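You operate a simulated robot arm through the tools that you are given. There is no shell and no other tool.

The job below is to be done with a simulated two-armed robot. You get a single attempt, and the scene is never put back.

## Task
Join the grey controller to the small gold arc and light it.
Fine: the arc on the long bench; lay the controller in the grey holder by the red bin, green button towards the grey block; teal plug in the end by the minus button, blue plug in the end by the green button, both before the white rail goes on.

Only the result counts: the job must be done as asked and must still hold three seconds after the hand-in. Knocking over, shifting, dropping, spilling or breaking anything else fails it.

## Robot
Two 7-joint arms with two-finger parallel grippers on one trunk that stands fixed in place. Base frame: the origin is at the foot of the trunk, x ahead of it, y to its left, z up. Lengths are in mm, angles in degrees, forces in N, time in s.
The left shoulder is at [50, 209, 1121], the right one opposite. With the tool pointing down near the work surface each hand reaches from about 260 to 920 mm from the base axis, measured 20 degrees to its own side. Payload 4.4 kg a hand.
Tool frame (each hand has its own): the origin (TCP) lies between the finger pads and is the grasp point; the fingertips stand 23 mm ahead of it; z points along the fingers, y is the line along which they close. Largest opening 94 mm; finger width 38, thickness 10; the body of the gripper, 54 by 96 mm, starts 39 mm behind the TCP.
Orientation is told as [roll, pitch, yaw] about the base's x, y, z axes, in that order, counted from this pose: with the fingers straight down and closing along the base's y, the tool's x points along the base's -x, its y along +y and its z along -z.

## Interface
- The arms move only by the tool servo_tool. It takes "left_deltas", "right_deltas" or both (then of equal length, played together; a hand with none holds still); each is a list of rows, each a list of 3 entries, a list of its own where there are three numbers: the shift along the base's x, y, z in units of 25 mm (1.0 is 25 mm), then the turn, a rotation vector about the base's x, y, z in units of 8 degrees (1.0 is 8 degrees), then the opening, from 0 (shut) to 1 (fully open). In form: [[[tx, ty, tz], [rx, ry, rz], gripper], ...]. A call has 1 to 20 rows; each row shifts and turns the commanded pose from where the row before left it. A call with a number of a shift or a turn outside -1 to 1 is refused whole. Each row takes 0.2 s and may step no farther than 50 mm and 8.6 degrees from the row before; otherwise, or with a gripper value out of range, the whole call is refused. Where a pose cannot be reached the arm comes as near as it can. A force on the tool above 90 N (or 10 N above the force at the start of the call, whichever is more), or a blocked arm, ends the call early, and 0.2 s more pass. Each finger travels about 108 mm/s and halts on what it meets, pressing with about 32 N; the grip force reading is that of the motor and also rises with nothing between the fingers. The clock runs only during rows and for 0.2 s after the last one: add rows that do not move to give the fingers time. The reply holds the time, the measured pose of the TCP, the force on the tool along the base axes, the opening and the grip force, in the units named above and with some noise, with the torque about the TCP (base axes, N m) and any sound that the robot's microphone picked up.
- Cameras (640 x 400 px; columns grow to the right, rows downward): "scene" is now at [156.9, 24.4, 1310.8]; the picture's right is [0.27, -0.96, 0.00], its down [-0.38, -0.11, -0.92] and it looks along [0.88, 0.25, -0.40] (base axes); focal length 295 px, centre (320, 200). "left" rides on the left gripper at [87, -16, -74] in its tool frame; the picture's right is [0.18, 0.98, 0.00], its down [-0.58, 0.11, -0.81] and it looks along [-0.79, 0.15, 0.59] (tool axes); focal length 243 px, centre (320, 200). "right" rides on the right gripper at [86, 16, -75] in its tool frame; the picture's right is [-0.18, 0.98, 0.00], its down [-0.58, -0.11, -0.81] and it looks along [-0.79, -0.15, 0.59] (tool axes); focal length 243 px, centre (320, 200). There is no depth. A picture from a camera that has moved, and an enlarged one, comes with that camera's place and axes in the base frame and with its lens.
- snapshot(camera): a new picture of that camera. The clock stands still meanwhile.
- slide_trunk(by): slides the trunk up (or, below 0, down) by that many mm; the arms and the scene camera ride with it, the base frame stays. It gives what a move gives, with no picture.
- pan_tilt(pan, tilt): turns the head with the scene camera to pan (to the left, within 80 degrees either way) and tilt (down, from -29 to 69), counted from straight ahead of the robot. It gives what a move gives.
- zoom(camera, box): a new picture of the part [left, top, right, bottom] of that camera's present view, enlarged. The clock stands still meanwhile.
- finish_job(): hands the job in; it is judged then, once.

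Places have to be worked out from the pictures, the camera data and where the tool is seen. Open the grippers and draw the arms clear of the work before you hand the job in, unless the task says otherwise.

The tools are called after ">>>" as a command line: name --argument value ..., lists and objects as JSON in quotes. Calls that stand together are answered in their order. servo_tool: Moves the arms, as the interface text tells. Its arguments: {"type":"object","properties":{"left_deltas":{"type":"array","items":{"type":"array"}},"right_deltas":{"type":"array","items":{"type":"array"}}},"required":[]} The other tools are called the same way: slide_trunk (by) slides the trunk up or down; pan_tilt (pan, tilt) turns the head that bears the scene camera; snapshot (camera) takes a picture; zoom (camera, box) takes an enlarged picture of a part of a camera's view; finish_job () hands the job in.

At the start:

```text
time_s: 0.0
left_position: [527.4, 500.5, 1155.0]
left_tool_rot: [0.0, 0.0, -0.1]
left_ft_force: [0.2, 0.4, -0.6]
left_ft_torque: [0.0, 0.03, 0.02]
left_gripper_width: 94.0
left_grasp_force: 0.1
right_position: [509.6, -35.8, 1145.0]
right_tool_rot: [0.1, 0.0, 0.0]
right_ft_force: [0.2, -0.6, -0.3]
right_ft_torque: [0.01, 0.02, -0.01]
right_gripper_width: 94.0
right_grasp_force: 0.0
trunk travel left (down, up): [-200.0, 363.0]
head pan, tilt: [15.7, 23.5]
```

scene: 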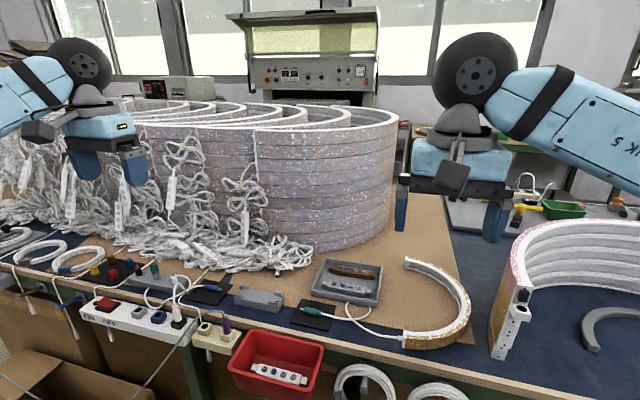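
right: 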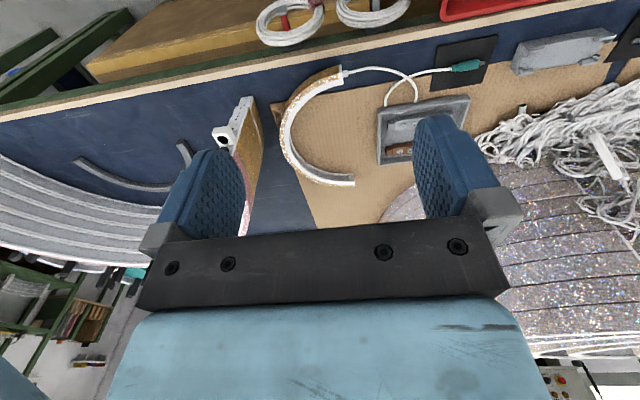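
left: 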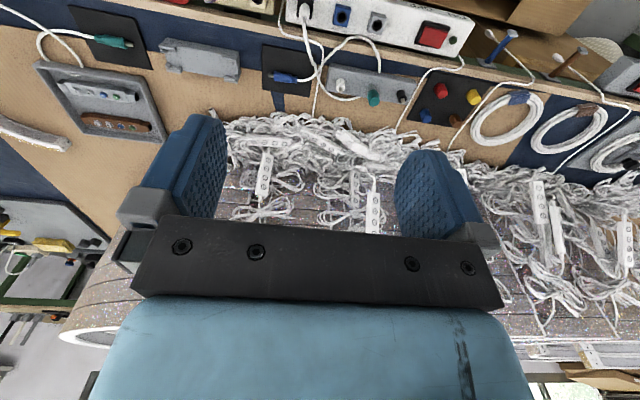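

I'll begin by looking closely at the work area in the scene and wrist cameras to find the controllers, holders, plugs and rail.

>>> zoom --camera "scene" --box '[180, 240, 340, 340]'

>>> zoom --camera "scene" --box '[280, 240, 480, 365]'

>>> zoom --camera "scene" --box '[60, 240, 260, 365]'

>>> zoom --camera "left" --box '[0, 0, 320, 200]'

>>> zoom --camera "right" --box '[320, 0, 640, 200]'

```text
4.00 times, centred on (260, 290) of scene
camera zoom: at [156.9, 24.4, 1310.8], right [0.27, -0.96, 0.0], down [-0.38, -0.11, -0.92], along [0.88, 0.25, -0.4], focal length 1178 px, centre (560, -160)
```

zoom: 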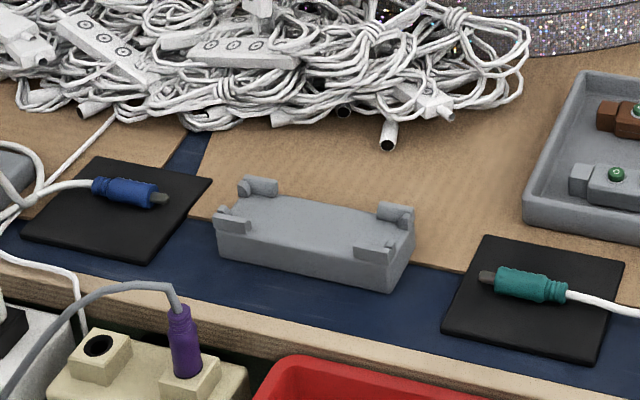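

```text
3.20 times, centred on (380, 302) of scene
camera zoom: at [156.9, 24.4, 1310.8], right [0.27, -0.96, 0.0], down [-0.38, -0.11, -0.92], along [0.88, 0.25, -0.4], focal length 943 px, centre (128, -128)
```

zoom: 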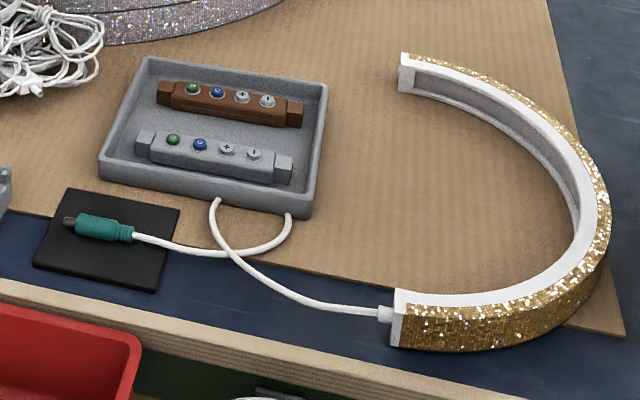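

```text
3.20 times, centred on (160, 302) of scene
camera zoom: at [156.9, 24.4, 1310.8], right [0.27, -0.96, 0.0], down [-0.38, -0.11, -0.92], along [0.88, 0.25, -0.4], focal length 943 px, centre (832, -128)
```

zoom: 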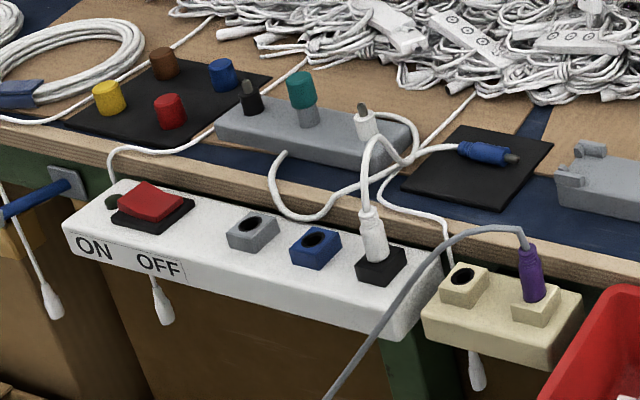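

```text
2.00 times, centred on (160, 100) of left
camera zoom: at [439.4, 484.5, 1230.4], right [-0.18, 0.98, 0.0], down [0.58, 0.11, 0.81], along [0.79, 0.15, -0.59], focal length 485 px, centre (640, 400)
```

zoom: 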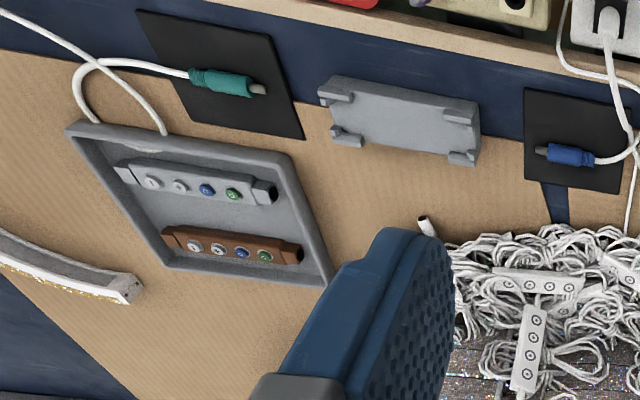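

```text
2.00 times, centred on (480, 100) of right
camera zoom: at [423.3, -19.7, 1221.2], right [0.18, 0.98, 0.0], down [0.58, -0.11, 0.81], along [0.79, -0.15, -0.59], focal length 485 px, centre (0, 400)
```

zoom: 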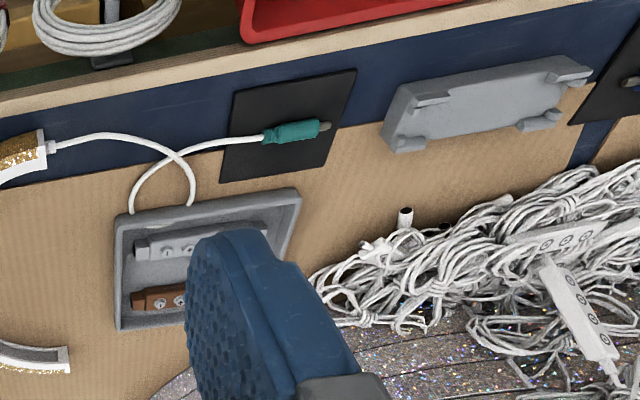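

The teal plug (from the arc) and the blue plug lie on black mats either side of the grey holder; the grey controller is in the tray, and the "white rail" looks like the power strip with the red ON/OFF switch. I'll zoom more tightly on each to see the details before moving.

>>> zoom --camera "scene" --box '[310, 255, 390, 305]'

>>> zoom --camera "scene" --box '[225, 275, 305, 325]'

>>> zoom --camera "scene" --box '[75, 285, 203, 365]'

>>> zoom --camera "scene" --box '[120, 255, 248, 335]'

>>> zoom --camera "scene" --box '[200, 310, 328, 390]'

>>> zoom --camera "left" --box '[240, 0, 480, 150]'

```text
8.00 times, centred on (350, 280) of scene
camera zoom: at [156.9, 24.4, 1310.8], right [0.27, -0.96, 0.0], down [-0.38, -0.11, -0.92], along [0.88, 0.25, -0.4], focal length 2357 px, centre (80, -440)
```

zoom: 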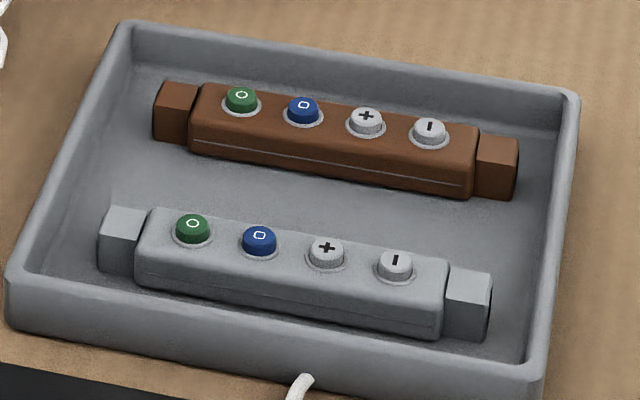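

```text
8.00 times, centred on (265, 300) of scene
camera zoom: at [156.9, 24.4, 1310.8], right [0.27, -0.96, 0.0], down [-0.38, -0.11, -0.92], along [0.88, 0.25, -0.4], focal length 2357 px, centre (760, -600)
```

zoom: 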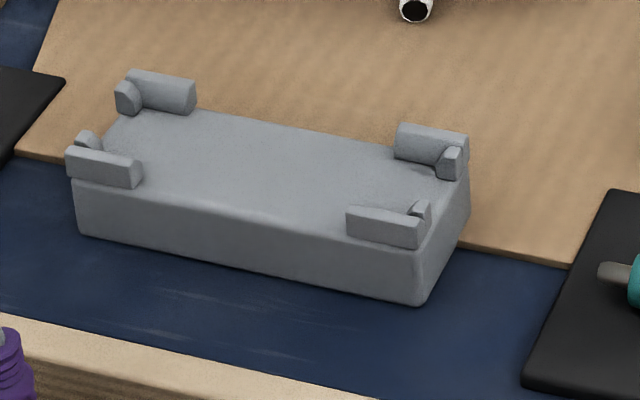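

```text
5.00 times, centred on (139, 325) of scene
camera zoom: at [156.9, 24.4, 1310.8], right [0.27, -0.96, 0.0], down [-0.38, -0.11, -0.92], along [0.88, 0.25, -0.4], focal length 1473 px, centre (1225, -425)
```

zoom: 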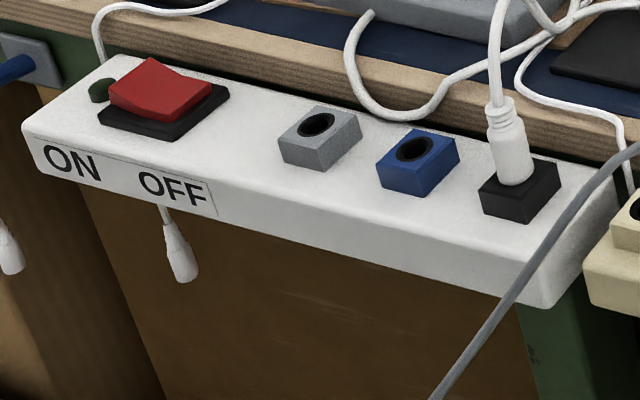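

```text
5.00 times, centred on (184, 295) of scene
camera zoom: at [156.9, 24.4, 1310.8], right [0.27, -0.96, 0.0], down [-0.38, -0.11, -0.92], along [0.88, 0.25, -0.4], focal length 1473 px, centre (1000, -275)
```

zoom: 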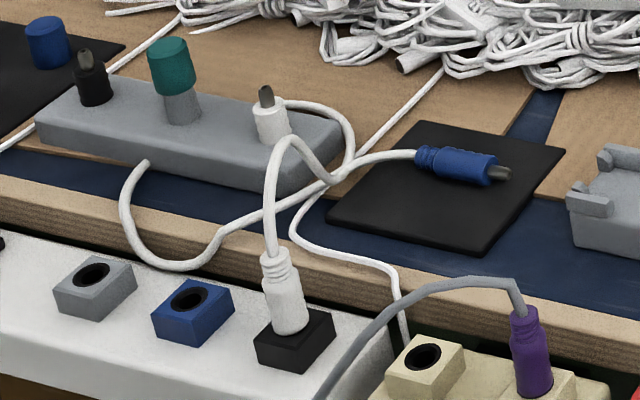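

```text
5.00 times, centred on (264, 350) of scene
camera zoom: at [156.9, 24.4, 1310.8], right [0.27, -0.96, 0.0], down [-0.38, -0.11, -0.92], along [0.88, 0.25, -0.4], focal length 1473 px, centre (600, -550)
```

zoom: 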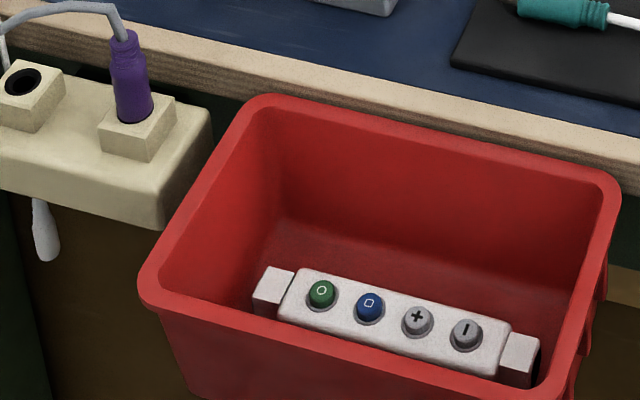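

```text
2.67 times, centred on (360, 75) of left
camera zoom: at [439.4, 484.5, 1230.4], right [-0.18, 0.98, 0.0], down [0.58, 0.11, 0.81], along [0.79, 0.15, -0.59], focal length 647 px, centre (213, 533)
```

zoom: 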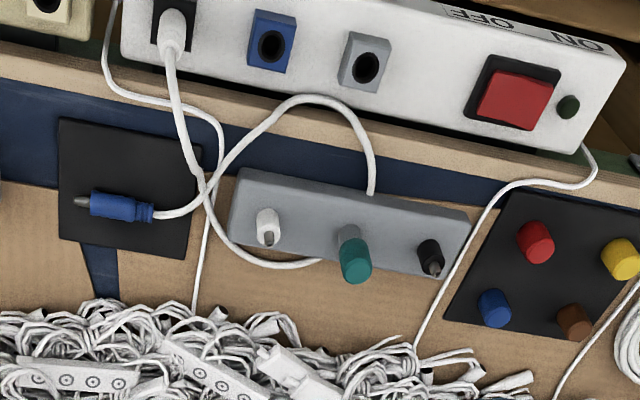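

The grey block with three pegs is at the left (+y) of the holder, fed by the white rail, and the blue plug's lead comes from it. I'll raise the trunk to get a steeper, second viewpoint for triangulating everything precisely.

>>> slide_trunk --by 340

>>> pan_tilt --pan 22 --tilt 52

>>> snapshot --camera "scene"

```text
time_s: 3.3
left_position: [526.2, 500.8, 1495.4]
left_tool_rot: [0.0, -0.1, 0.0]
left_ft_force: [0.5, 0.6, 0.2]
left_ft_torque: [0.0, 0.02, 0.0]
left_gripper_width: 93.8
left_grasp_force: 0.2
right_position: [510.0, -35.8, 1485.8]
right_tool_rot: [0.0, 0.0, -0.1]
right_ft_force: [-0.9, 0.3, 1.0]
right_ft_torque: [-0.01, 0.01, 0.0]
right_gripper_width: 94.0
right_grasp_force: 0.0
trunk travel left (down, up): [-540.0, 23.0]
head pan, tilt: [15.7, 23.5]
```

```text
time_s: 4.3
left_position: [526.5, 501.0, 1497.4]
left_tool_rot: [0.0, 0.1, 0.1]
left_ft_force: [0.6, -0.3, 0.6]
left_ft_torque: [-0.04, 0.02, 0.01]
left_gripper_width: 93.9
left_grasp_force: 0.0
right_position: [509.2, -36.4, 1485.5]
right_tool_rot: [-0.1, 0.0, 0.0]
right_ft_force: [0.1, 0.1, 0.1]
right_ft_torque: [-0.03, 0.0, 0.01]
right_gripper_width: 94.0
right_grasp_force: 0.0
trunk travel left (down, up): [-540.0, 23.0]
head pan, tilt: [22.0, 52.0]
```

```text
taken
camera scene: at [137.4, 27.5, 1608.3], right [0.37, -0.93, 0.0], down [-0.73, -0.29, -0.62], along [0.57, 0.23, -0.79], focal length 295 px, centre (320, 200)
```

scene: 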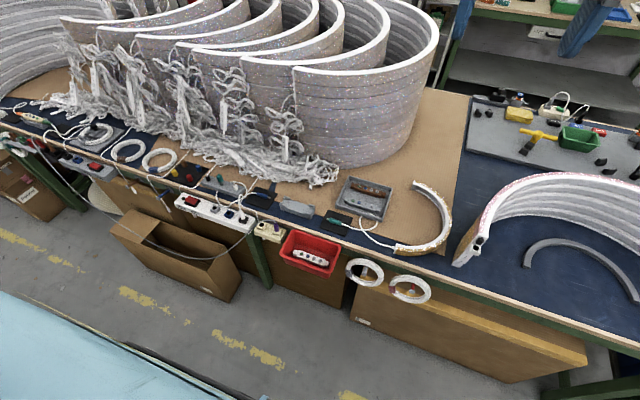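

The raised view sees the bench from steeply above. I'll zoom on tray, holder, plugs, grey block and switch.

>>> zoom --camera "scene" --box '[330, 170, 394, 210]'

>>> zoom --camera "scene" --box '[266, 190, 330, 230]'

>>> zoom --camera "scene" --box '[310, 200, 374, 240]'

>>> zoom --camera "scene" --box '[230, 170, 294, 210]'

>>> zoom --camera "scene" --box '[170, 180, 234, 220]'

>>> zoom --camera "scene" --box '[190, 160, 286, 220]'

>>> zoom --camera "scene" --box '[320, 165, 480, 265]'

```text
10.00 times, centred on (362, 190) of scene
camera zoom: at [137.4, 27.5, 1608.3], right [0.37, -0.93, 0.0], down [-0.73, -0.29, -0.62], along [0.57, 0.23, -0.79], focal length 2946 px, centre (-100, 300)
```

zoom: 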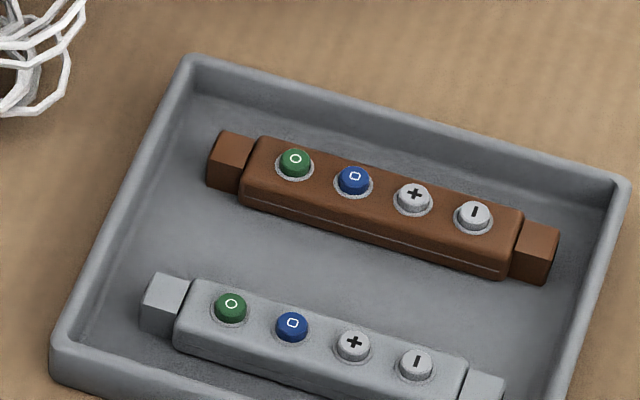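

```text
10.00 times, centred on (298, 210) of scene
camera zoom: at [137.4, 27.5, 1608.3], right [0.37, -0.93, 0.0], down [-0.73, -0.29, -0.62], along [0.57, 0.23, -0.79], focal length 2946 px, centre (540, 100)
```

zoom: 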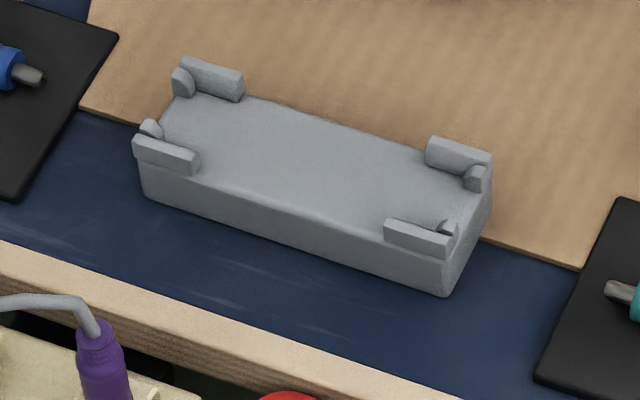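

```text
10.00 times, centred on (342, 220) of scene
camera zoom: at [137.4, 27.5, 1608.3], right [0.37, -0.93, 0.0], down [-0.73, -0.29, -0.62], along [0.57, 0.23, -0.79], focal length 2946 px, centre (100, 0)
```

zoom: 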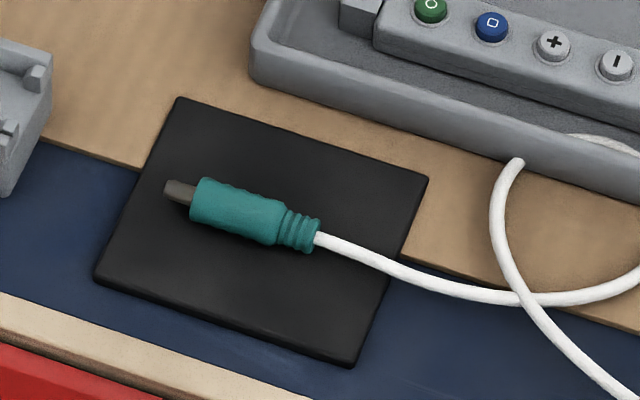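

```text
10.00 times, centred on (262, 190) of scene
camera zoom: at [137.4, 27.5, 1608.3], right [0.37, -0.93, 0.0], down [-0.73, -0.29, -0.62], along [0.57, 0.23, -0.79], focal length 2946 px, centre (900, 300)
```

zoom: 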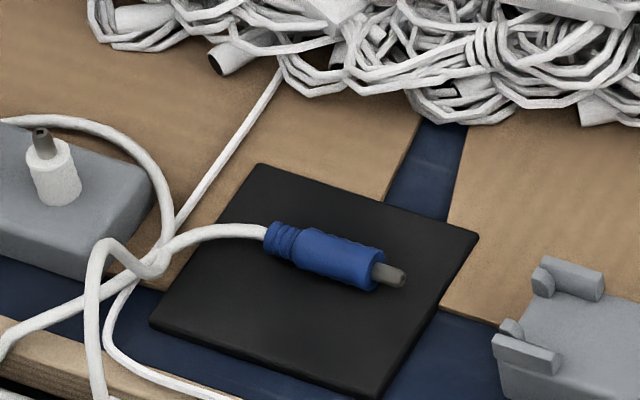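

```text
10.00 times, centred on (202, 200) of scene
camera zoom: at [137.4, 27.5, 1608.3], right [0.37, -0.93, 0.0], down [-0.73, -0.29, -0.62], along [0.57, 0.23, -0.79], focal length 2946 px, centre (1500, 200)
```

zoom: 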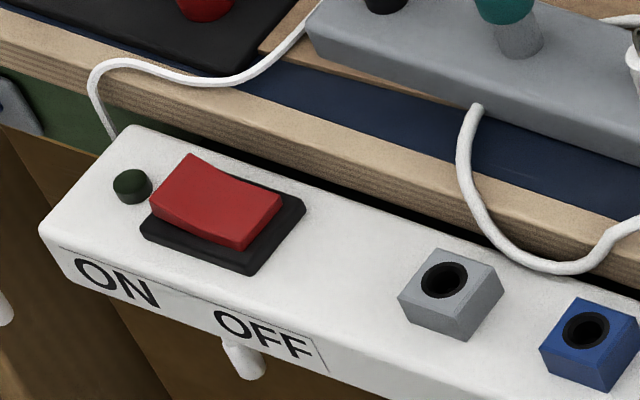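

```text
6.67 times, centred on (238, 190) of scene
camera zoom: at [137.4, 27.5, 1608.3], right [0.37, -0.93, 0.0], down [-0.73, -0.29, -0.62], along [0.57, 0.23, -0.79], focal length 1964 px, centre (867, 267)
```

zoom: 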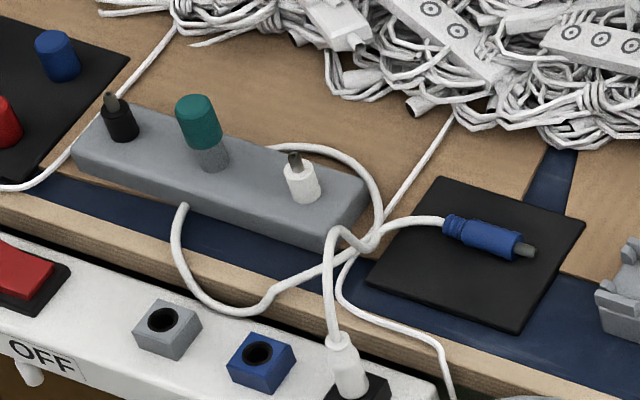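

```text
4.00 times, centred on (400, 215) of scene
camera zoom: at [137.4, 27.5, 1608.3], right [0.37, -0.93, 0.0], down [-0.73, -0.29, -0.62], along [0.57, 0.23, -0.79], focal length 1178 px, centre (0, 140)
```

zoom: 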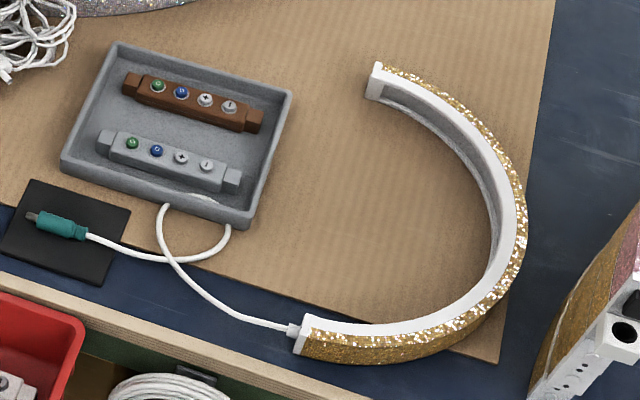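

Triangulating gives the grey controller's button row at x≈755.5, y 155 (green) to 89 (minus), tops z≈811, and the holder centred near [666, 324] with clip tops ≈814. I'll zoom tighter on the controller, holder and rocker to refine sizes and clearances.

>>> zoom --camera "scene" --box '[332, 188, 388, 223]'

>>> zoom --camera "scene" --box '[276, 192, 320, 219.5]'

>>> zoom --camera "scene" --box '[176, 190, 208, 210]'

>>> zoom --camera "scene" --box '[324, 212, 348, 227]'

>>> zoom --camera "scene" --box '[252, 186, 276, 201]'

```text
11.43 times, centred on (360, 206) of scene
camera zoom: at [137.4, 27.5, 1608.3], right [0.37, -0.93, 0.0], down [-0.73, -0.29, -0.62], along [0.57, 0.23, -0.79], focal length 3367 px, centre (-137, 137)
```

zoom: 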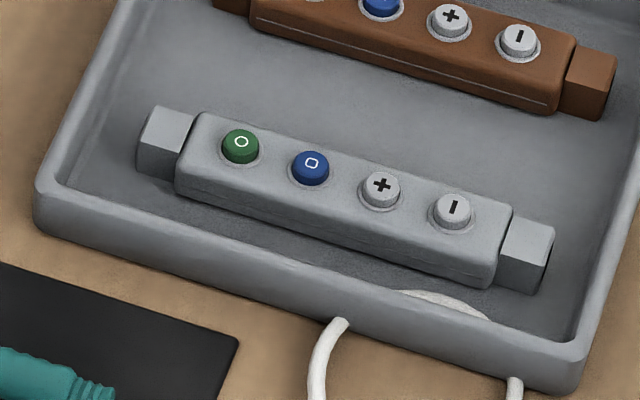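

```text
14.55 times, centred on (298, 206) of scene
camera zoom: at [137.4, 27.5, 1608.3], right [0.37, -0.93, 0.0], down [-0.73, -0.29, -0.62], along [0.57, 0.23, -0.79], focal length 4285 px, centre (640, 116)
```

zoom: 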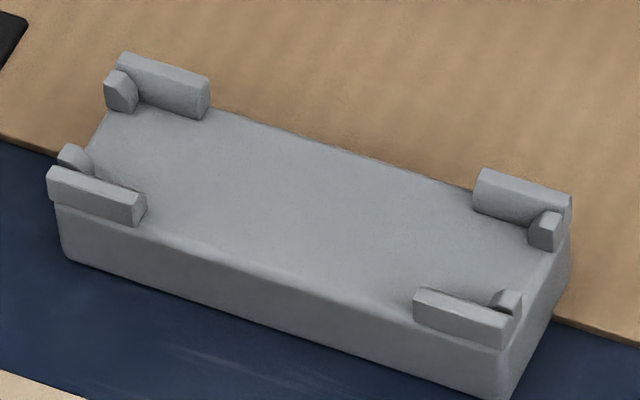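

```text
16.00 times, centred on (192, 200) of scene
camera zoom: at [137.4, 27.5, 1608.3], right [0.37, -0.93, 0.0], down [-0.73, -0.29, -0.62], along [0.57, 0.23, -0.79], focal length 4714 px, centre (2368, 200)
```

zoom: 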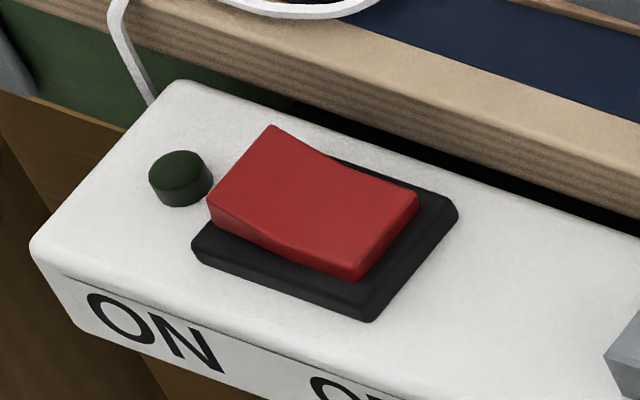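

```text
16.00 times, centred on (336, 220) of scene
camera zoom: at [137.4, 27.5, 1608.3], right [0.37, -0.93, 0.0], down [-0.73, -0.29, -0.62], along [0.57, 0.23, -0.79], focal length 4714 px, centre (64, -112)
```

zoom: 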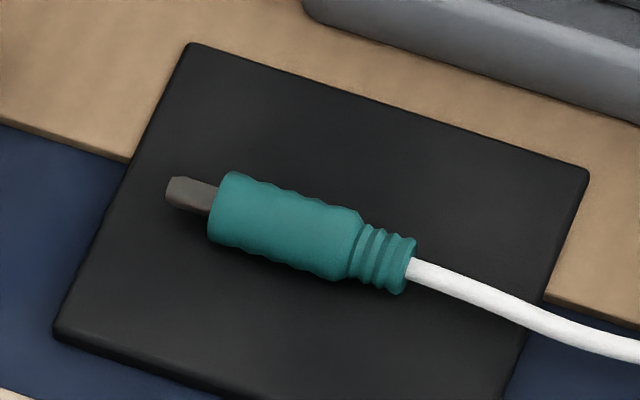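

```text
16.00 times, centred on (264, 194) of scene
camera zoom: at [137.4, 27.5, 1608.3], right [0.37, -0.93, 0.0], down [-0.73, -0.29, -0.62], along [0.57, 0.23, -0.79], focal length 4714 px, centre (1216, 304)
```

zoom: 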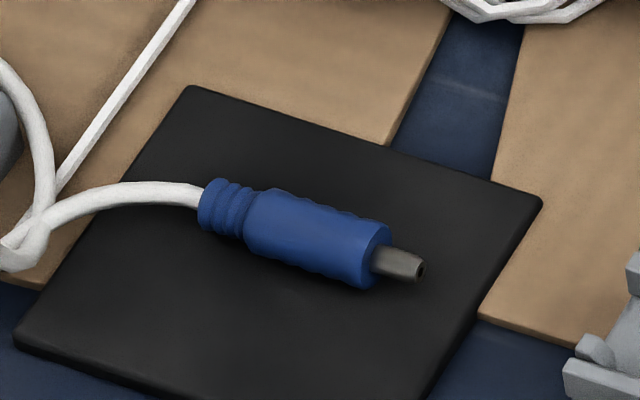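

The bench top is at z≈784, holder top ≈807, clips ≈814; teal plug lies along y at x≈662 (body y 176–204, pin to 215), blue plug at x≈670 (body y 444–474, pin toward −y to 433). The rocker's ON (+y) end is raised at about [568, 716, 779], so the rail is off. I'll lower the trunk again and look with the head camera tilted.

>>> slide_trunk --by -340

>>> pan_tilt --pan 22 --tilt 45

>>> snapshot --camera "scene"

```text
time_s: 7.6
left_position: [526.8, 499.4, 1155.4]
left_tool_rot: [0.0, 0.0, 0.0]
left_ft_force: [0.9, 0.1, -0.4]
left_ft_torque: [0.01, 0.0, 0.03]
left_gripper_width: 93.9
left_grasp_force: 0.1
right_position: [510.1, -36.5, 1144.3]
right_tool_rot: [0.1, 0.0, -0.1]
right_ft_force: [-0.8, 0.4, 0.3]
right_ft_torque: [-0.02, 0.0, 0.01]
right_gripper_width: 94.2
right_grasp_force: 0.0
trunk travel left (down, up): [-200.0, 363.0]
head pan, tilt: [22.0, 52.0]
```

```text
time_s: 8.3
left_position: [525.7, 500.5, 1155.7]
left_tool_rot: [0.0, 0.0, 0.0]
left_ft_force: [0.0, -0.7, 0.5]
left_ft_torque: [0.0, 0.02, 0.0]
left_gripper_width: 93.9
left_grasp_force: 0.1
right_position: [509.9, -36.8, 1145.2]
right_tool_rot: [0.0, 0.0, 0.0]
right_ft_force: [0.6, 0.4, -0.4]
right_ft_torque: [-0.01, 0.0, -0.01]
right_gripper_width: 94.0
right_grasp_force: 0.0
trunk travel left (down, up): [-200.0, 363.0]
head pan, tilt: [22.0, 45.0]
```

```text
taken
camera scene: at [143.2, 29.9, 1277.8], right [0.37, -0.93, 0.0], down [-0.66, -0.27, -0.71], along [0.66, 0.26, -0.71], focal length 295 px, centre (320, 200)
```

scene: 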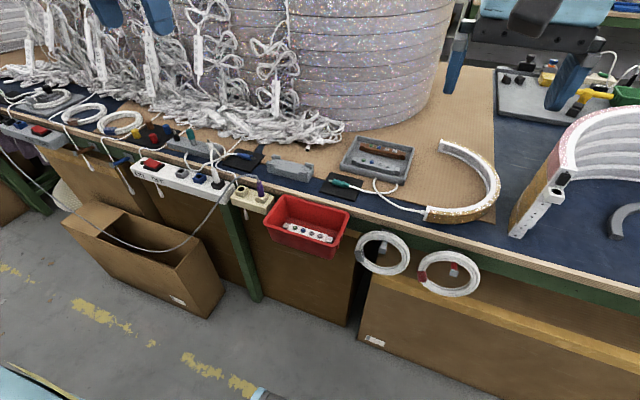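

The trunk is back at working height. Now I move the left hand toward a hover above the grey controller while turning it −90° about z (so the fingers will close along x), and shift the right hand a little to the right out of the way.

>>> servo_tool --left_deltas '[[[0.57, -0.945, -0.35], [0, 0, -0.703], 1], [[0.57, -0.945, -0.35], [0, 0, -0.703], 1], [[0.57, -0.945, -0.35], [0, 0, -0.703], 1], [[0.57, -0.945, -0.35], [0, 0, -0.703], 1], [[0.57, -0.945, -0.35], [0, 0, -0.703], 1], [[0.57, -0.945, -0.35], [0, 0, -0.703], 1], [[0.57, -0.945, -0.35], [0, 0, -0.703], 1], [[0.57, -0.945, -0.35], [0, 0, -0.703], 1], [[0.57, -0.945, -0.35], [0, 0, -0.703], 1], [[0.57, -0.945, -0.35], [0, 0, -0.703], 1], [[0.57, -0.945, -0.35], [0, 0, -0.703], 1], [[0.57, -0.945, -0.35], [0, 0, -0.703], 1], [[0.57, -0.945, -0.35], [0, 0, -0.703], 1], [[0.57, -0.945, -0.35], [0, 0, -0.703], 1], [[0.57, -0.945, -0.35], [0, 0, -0.703], 1], [[0.57, -0.945, -0.35], [0, 0, -0.703], 1]]' --right_deltas '[[[0, -0.4, 0], [0, 0, 0], 1], [[0, -0.4, 0], [0, 0, 0], 1], [[0, -0.4, 0], [0, 0, 0], 1], [[0, -0.4, 0], [0, 0, 0], 1], [[0, -0.4, 0], [0, 0, 0], 1], [[0, -0.4, 0], [0, 0, 0], 1], [[0, -0.4, 0], [0, 0, 0], 1], [[0, -0.4, 0], [0, 0, 0], 1], [[0, -0.4, 0], [0, 0, 0], 1], [[0, -0.4, 0], [0, 0, 0], 1], [[0, -0.4, 0], [0, 0, 0], 1], [[0, -0.4, 0], [0, 0, 0], 1], [[0, -0.4, 0], [0, 0, 0], 1], [[0, -0.4, 0], [0, 0, 0], 1], [[0, -0.4, 0], [0, 0, 0], 1], [[0, -0.4, 0], [0, 0, 0], 1]]'

>>> snapshot --camera "scene"

>>> snapshot --camera "left"

```text
time_s: 11.7
left_position: [755.5, 121.1, 1016.3]
left_tool_rot: [-0.1, 0.0, -90.0]
left_ft_force: [0.2, -0.2, -1.3]
left_ft_torque: [0.02, -0.01, 0.0]
left_gripper_width: 94.0
left_grasp_force: 0.2
right_position: [509.4, -196.9, 1145.6]
right_tool_rot: [0.1, 0.0, 0.0]
right_ft_force: [0.1, 0.0, 0.1]
right_ft_torque: [0.01, -0.01, -0.01]
right_gripper_width: 94.0
right_grasp_force: 0.1
trunk travel left (down, up): [-200.0, 363.0]
head pan, tilt: [22.0, 45.0]
```

```text
taken
camera scene: at [143.5, 29.1, 1277.8], right [0.37, -0.93, 0.0], down [-0.66, -0.26, -0.71], along [0.66, 0.27, -0.71], focal length 295 px, centre (320, 200)
```

scene: 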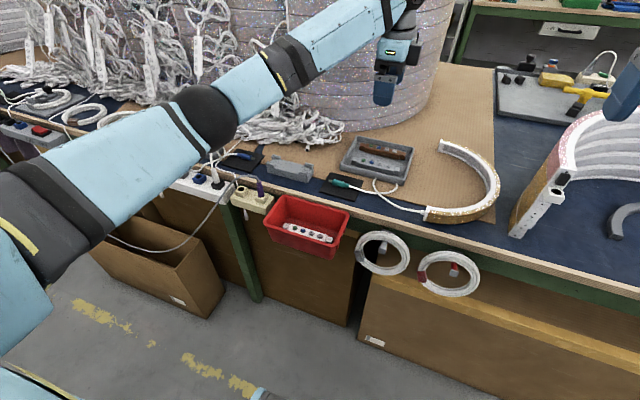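

```text
taken
camera left: at [737.9, 208.7, 1090.9], right [0.98, 0.18, 0.0], down [0.11, -0.58, 0.81], along [0.15, -0.79, -0.59], focal length 243 px, centre (320, 200)
```

left: 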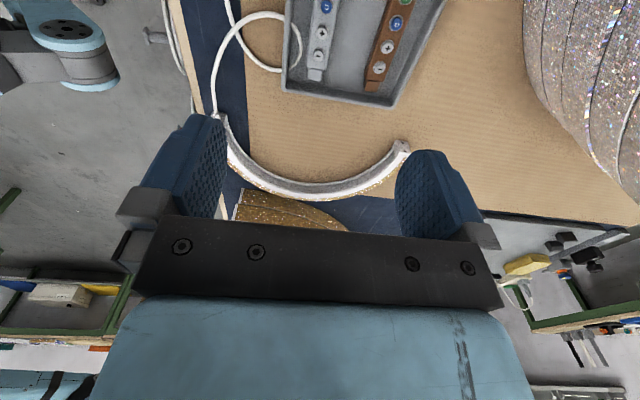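

The left hand is above the tray at [755.5, 121, 1016] with yaw −90°. I'll lower it to about z=895 and look through its camera to check alignment against the controller.

>>> servo_tool --left_deltas '[[[0, 0.03, -0.8], [0, 0, 0], 0.9], [[0, 0, -0.8], [0, 0, 0], 0.8], [[0, 0, -0.8], [0, 0, 0], 0.7], [[0, 0, -0.8], [0, 0, 0], 0.65], [[0, 0, -0.8], [0, 0, 0], 0.65], [[0, 0, -0.8], [0, 0, 0], 0.65]]'

>>> snapshot --camera "left"

>>> zoom --camera "left" --box '[240, 20, 400, 120]'

>>> zoom --camera "scene" --box '[320, 80, 448, 160]'

```text
time_s: 13.1
left_position: [754.4, 123.4, 896.2]
left_tool_rot: [0.0, 0.0, -89.9]
left_ft_force: [-0.4, -0.6, 0.6]
left_ft_torque: [0.02, 0.01, 0.01]
left_gripper_width: 61.1
left_grasp_force: 0.1
right_position: [508.9, -195.6, 1144.9]
right_tool_rot: [-0.1, -0.1, 0.0]
right_ft_force: [-0.2, -0.8, 0.2]
right_ft_torque: [-0.02, 0.0, 0.03]
right_gripper_width: 93.8
right_grasp_force: 0.0
trunk travel left (down, up): [-200.0, 363.0]
head pan, tilt: [22.0, 45.0]
```

```text
taken
camera left: at [736.8, 210.3, 970.7], right [0.98, 0.19, 0.0], down [0.11, -0.58, 0.81], along [0.15, -0.79, -0.59], focal length 243 px, centre (320, 200)
```

left: 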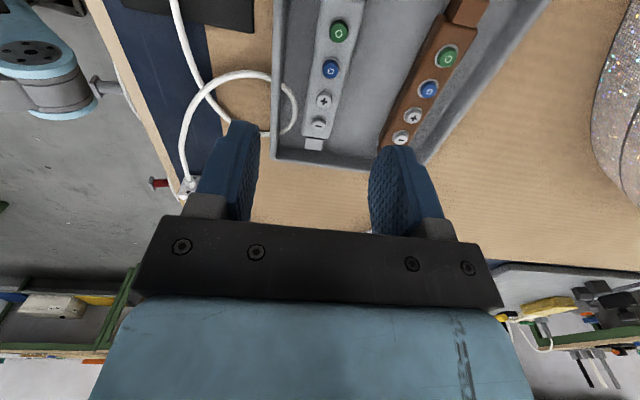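

```text
4.00 times, centred on (320, 70) of left
camera zoom: at [736.8, 210.3, 970.7], right [0.98, 0.19, 0.0], down [0.11, -0.58, 0.81], along [0.15, -0.79, -0.59], focal length 970 px, centre (320, 720)
```

zoom: 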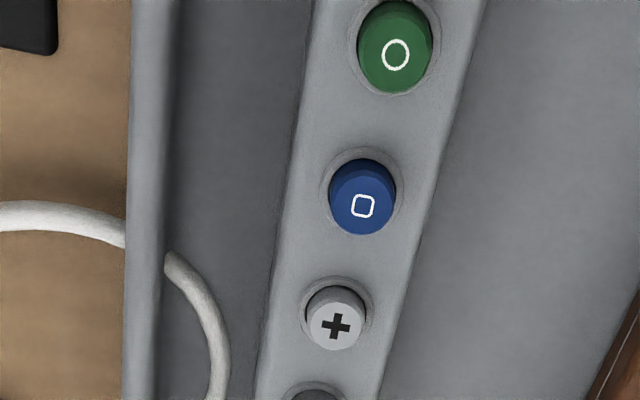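

```text
5.00 times, centred on (384, 120) of scene
camera zoom: at [143.4, 30.0, 1277.8], right [0.37, -0.93, 0.0], down [-0.66, -0.27, -0.71], along [0.66, 0.26, -0.71], focal length 1473 px, centre (0, 600)
```

zoom: 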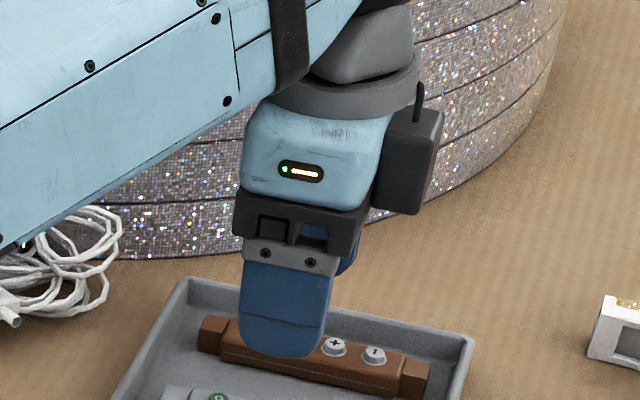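

The view shows the cable loop dipping into the tray near the minus end, so I'll grip slightly toward the green end (y≈132) and keep the opening narrow (~42 mm) to clear the tray's front wall. Moving to about [757.5, 132, 835] first to check.

>>> servo_tool --left_deltas '[[[0.12, 0.35, -0.4], [0, 0, 0], 0.447], [[0, 0, -0.5], [0, 0, 0], 0.447], [[0, 0, -0.5], [0, 0, 0], 0.447], [[0, 0, -0.5], [0, 0, 0], 0.447], [[0, 0, -0.5], [0, 0, 0], 0.447], [[0, 0, 0], [0, 0, 0], 0.447]]'

>>> snapshot --camera "left"

>>> zoom --camera "left" --box '[200, 80, 440, 230]'

>>> zoom --camera "scene" --box '[320, 120, 416, 180]'

```text
time_s: 14.5
left_position: [756.5, 133.3, 835.7]
left_tool_rot: [0.0, 0.0, -89.8]
left_ft_force: [-0.1, 0.2, -0.2]
left_ft_torque: [-0.01, -0.05, 0.0]
left_gripper_width: 42.0
left_grasp_force: 0.0
right_position: [508.7, -195.5, 1145.6]
right_tool_rot: [0.0, 0.0, 0.0]
right_ft_force: [0.8, 0.6, 0.7]
right_ft_torque: [0.0, -0.02, 0.01]
right_gripper_width: 94.1
right_grasp_force: 0.2
trunk travel left (down, up): [-200.0, 363.0]
head pan, tilt: [22.0, 45.0]
```

```text
taken
camera left: at [739.3, 219.7, 910.1], right [0.98, 0.19, 0.0], down [0.11, -0.58, 0.81], along [0.15, -0.79, -0.59], focal length 243 px, centre (320, 200)
```

left: 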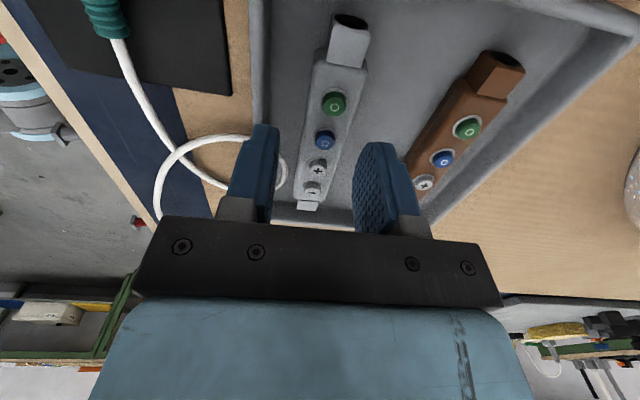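

```text
2.67 times, centred on (320, 155) of left
camera zoom: at [739.3, 219.7, 910.1], right [0.98, 0.19, 0.0], down [0.11, -0.58, 0.81], along [0.15, -0.79, -0.59], focal length 647 px, centre (320, 320)
```

zoom: 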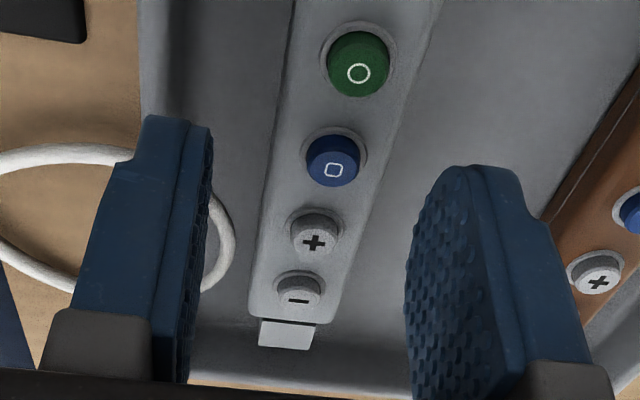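

```text
6.67 times, centred on (368, 150) of scene
camera zoom: at [143.1, 29.8, 1277.9], right [0.37, -0.93, 0.0], down [-0.66, -0.26, -0.71], along [0.66, 0.26, -0.71], focal length 1964 px, centre (0, 533)
```

zoom: 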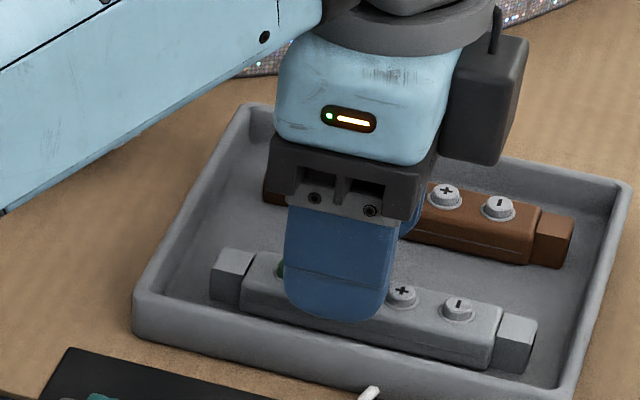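

The controller's row of buttons is about 2.5 mm further in +x than the hand centre, and its top seems nearer z≈807. I'll shift +2.5 mm and lower ~22 mm in small steps, watching the force.

>>> servo_tool --left_deltas '[[[0.1, 0, -0.2], [0, 0, 0], 0.447], [[0, 0, -0.2], [0, 0, 0], 0.447], [[0, 0, -0.2], [0, 0, 0], 0.447], [[0, 0, -0.2], [0, 0, 0], 0.447], [[0, 0, -0.1], [0, 0, 0], 0.447], [[0, 0, 0], [0, 0, 0], 0.447]]'

>>> zoom --camera "left" --box '[200, 80, 440, 230]'

>>> zoom --camera "scene" --box '[330, 130, 410, 180]'

```text
time_s: 15.9
left_position: [758.6, 131.7, 814.0]
left_tool_rot: [0.0, 0.1, -89.9]
left_ft_force: [0.4, 0.8, 1.2]
left_ft_torque: [0.0, -0.01, 0.0]
left_gripper_width: 42.2
left_grasp_force: 0.1
right_position: [508.9, -196.7, 1144.7]
right_tool_rot: [0.0, 0.0, 0.0]
right_ft_force: [-0.6, 0.7, 0.0]
right_ft_torque: [-0.02, 0.02, 0.0]
right_gripper_width: 94.1
right_grasp_force: 0.1
trunk travel left (down, up): [-200.0, 363.0]
head pan, tilt: [22.0, 45.0]
```

```text
2.67 times, centred on (320, 155) of left
camera zoom: at [742.7, 218.8, 886.8], right [0.98, 0.19, 0.0], down [0.11, -0.58, 0.81], along [0.15, -0.79, -0.59], focal length 647 px, centre (320, 320)
```

zoom: 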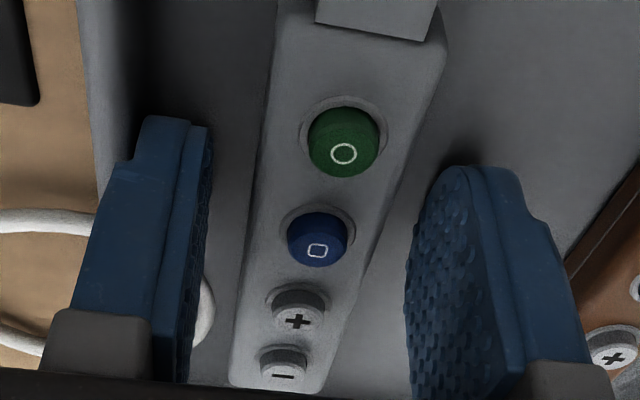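

```text
8.00 times, centred on (370, 155) of scene
camera zoom: at [143.2, 29.8, 1277.8], right [0.37, -0.93, 0.0], down [-0.66, -0.26, -0.71], along [0.66, 0.26, -0.71], focal length 2357 px, centre (-80, 560)
```

zoom: 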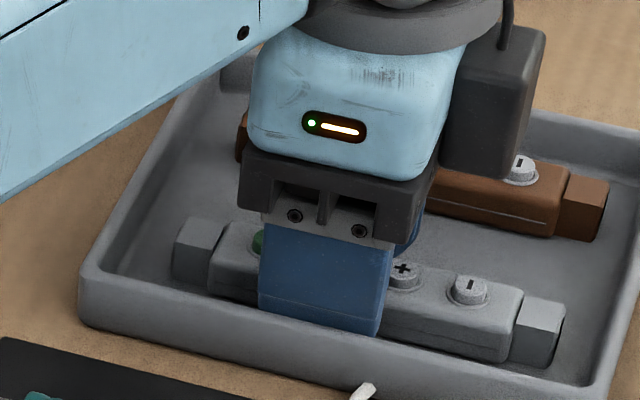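

The fingers straddle the controller without touching (force ≈0). I'll lower a few more mm in tiny steps, checking for floor contact.

>>> servo_tool --left_deltas '[[[0, 0, -0.06], [0, 0, 0], 0.447], [[0, 0, -0.06], [0, 0, 0], 0.447], [[0, 0, 0], [0, 0, 0], 0.447]]'

>>> zoom --camera "scene" --box '[340, 145, 388, 175]'

```text
time_s: 16.7
left_position: [759.0, 132.1, 812.8]
left_tool_rot: [0.1, -0.1, -90.0]
left_ft_force: [1.6, 1.3, 9.6]
left_ft_torque: [0.16, 0.19, -0.14]
left_gripper_width: 41.5
left_grasp_force: 0.1
right_position: [508.6, -194.9, 1146.5]
right_tool_rot: [0.0, -0.1, -0.1]
right_ft_force: [0.1, -0.4, -0.2]
right_ft_torque: [0.02, 0.0, 0.04]
right_gripper_width: 94.0
right_grasp_force: 0.0
trunk travel left (down, up): [-200.0, 363.0]
head pan, tilt: [22.0, 45.0]
```

```text
13.33 times, centred on (364, 160) of scene
camera zoom: at [142.2, 29.7, 1278.1], right [0.37, -0.93, 0.0], down [-0.65, -0.26, -0.71], along [0.66, 0.27, -0.71], focal length 3928 px, centre (-267, 733)
```

zoom: 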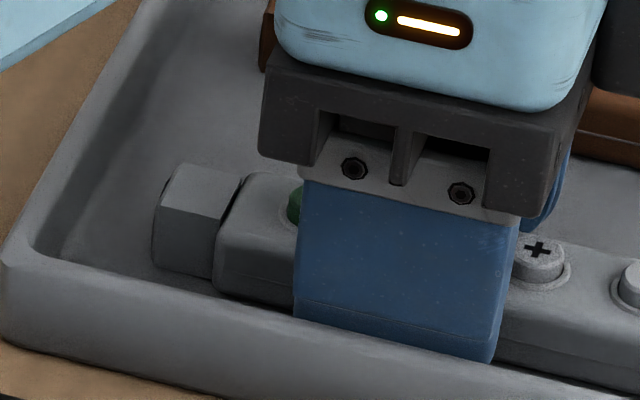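

Contact (≈10 N) at TCP z≈812, so the tips are at the tray floor (≈789). I'll back off about 1.5 mm and close the fingers on the controller.

>>> servo_tool --left_deltas '[[[0, 0, 0.07], [0, 0, 0], 0.447], [[0, 0, 0], [0, 0, 0], 0.38], [[0, 0, 0], [0, 0, 0], 0.33], [[0, 0, 0], [0, 0, 0], 0.29], [[0, 0, 0], [0, 0, 0], 0.25], [[0, 0, 0], [0, 0, 0], 0.1], [[0, 0, 0], [0, 0, 0], 0.0], [[0, 0, 0], [0, 0, 0], 0.0]]'

>>> zoom --camera "left" --box '[200, 80, 440, 230]'

>>> zoom --camera "scene" --box '[330, 130, 410, 180]'

```text
time_s: 18.5
left_position: [759.6, 132.5, 811.5]
left_tool_rot: [0.1, 0.0, -89.9]
left_ft_force: [-0.3, -0.3, -0.8]
left_ft_torque: [-0.01, 0.0, -0.02]
left_gripper_width: 23.9
left_grasp_force: 31.5
right_position: [509.0, -196.5, 1145.9]
right_tool_rot: [-0.1, 0.0, 0.0]
right_ft_force: [-0.2, -0.5, -0.2]
right_ft_torque: [-0.01, 0.01, 0.01]
right_gripper_width: 94.0
right_grasp_force: 0.0
trunk travel left (down, up): [-200.0, 363.0]
head pan, tilt: [22.0, 45.0]
```

```text
2.67 times, centred on (320, 155) of left
camera zoom: at [742.3, 218.9, 885.3], right [0.98, 0.19, 0.0], down [0.11, -0.58, 0.81], along [0.15, -0.79, -0.59], focal length 647 px, centre (320, 320)
```

zoom: 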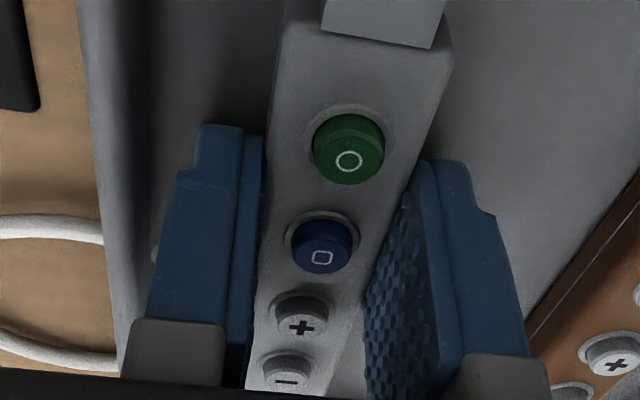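

```text
8.00 times, centred on (370, 155) of scene
camera zoom: at [143.1, 29.8, 1277.8], right [0.37, -0.93, 0.0], down [-0.66, -0.26, -0.71], along [0.66, 0.26, -0.71], focal length 2357 px, centre (-80, 560)
```

zoom: 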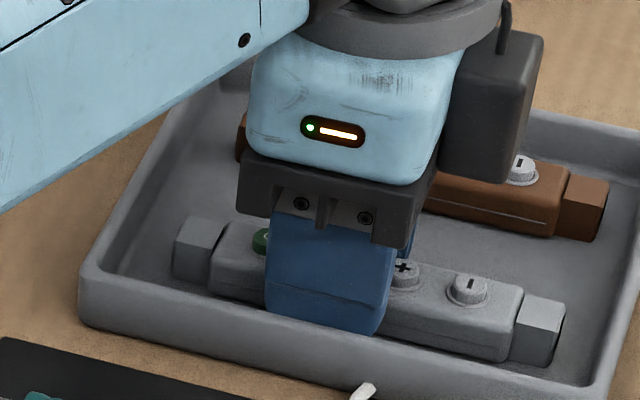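

Gripped: the width reads 23.9 mm with 31.5 N. Now I lift it straight up by about 90 mm and check.

>>> servo_tool --left_deltas '[[[0, 0, 0.2], [0, 0, 0], 0], [[0, 0, 0.4], [0, 0, 0], 0], [[0, 0, 0.6], [0, 0, 0], 0], [[0, 0, 0.8], [0, 0, 0], 0], [[0, 0, 0.8], [0, 0, 0], 0], [[0, 0, 0.8], [0, 0, 0], 0], [[0, 0, 0], [0, 0, 0], 0]]'

>>> snapshot --camera "scene"

>>> zoom --camera "scene" --box '[320, 80, 448, 160]'

>>> zoom --camera "left" --box '[200, 80, 440, 230]'

```text
time_s: 20.1
left_position: [758.3, 131.9, 901.8]
left_tool_rot: [0.1, 0.0, -89.9]
left_ft_force: [0.4, 0.2, -0.7]
left_ft_torque: [0.0, 0.02, 0.01]
left_gripper_width: 23.9
left_grasp_force: 32.2
right_position: [509.3, -195.5, 1144.7]
right_tool_rot: [0.0, 0.0, 0.0]
right_ft_force: [0.1, 0.2, 0.1]
right_ft_torque: [0.0, 0.02, -0.02]
right_gripper_width: 93.7
right_grasp_force: 0.1
trunk travel left (down, up): [-200.0, 363.0]
head pan, tilt: [22.0, 45.0]
```

```text
taken
camera scene: at [143.4, 29.9, 1277.8], right [0.37, -0.93, 0.0], down [-0.66, -0.26, -0.71], along [0.66, 0.26, -0.71], focal length 295 px, centre (320, 200)
```

scene: 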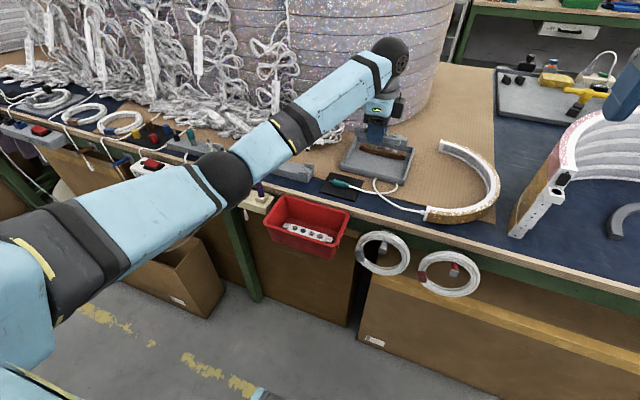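

```text
5.00 times, centred on (384, 120) of scene
camera zoom: at [143.4, 29.9, 1277.8], right [0.37, -0.93, 0.0], down [-0.66, -0.26, -0.71], along [0.66, 0.26, -0.71], focal length 1473 px, centre (0, 600)
```

zoom: 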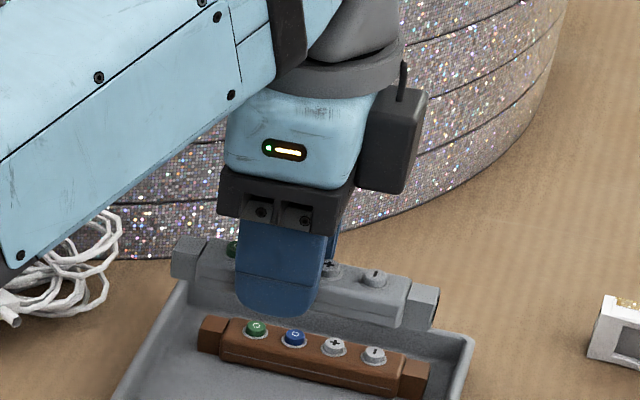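

```text
2.67 times, centred on (320, 155) of left
camera zoom: at [742.3, 219.2, 975.6], right [0.98, 0.19, 0.0], down [0.11, -0.58, 0.81], along [0.15, -0.79, -0.59], focal length 647 px, centre (320, 320)
```

zoom: 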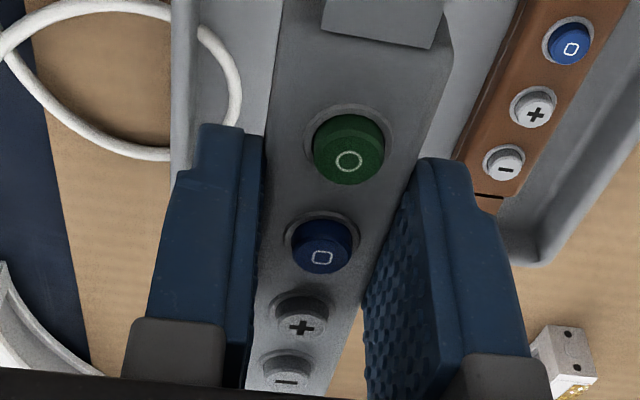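

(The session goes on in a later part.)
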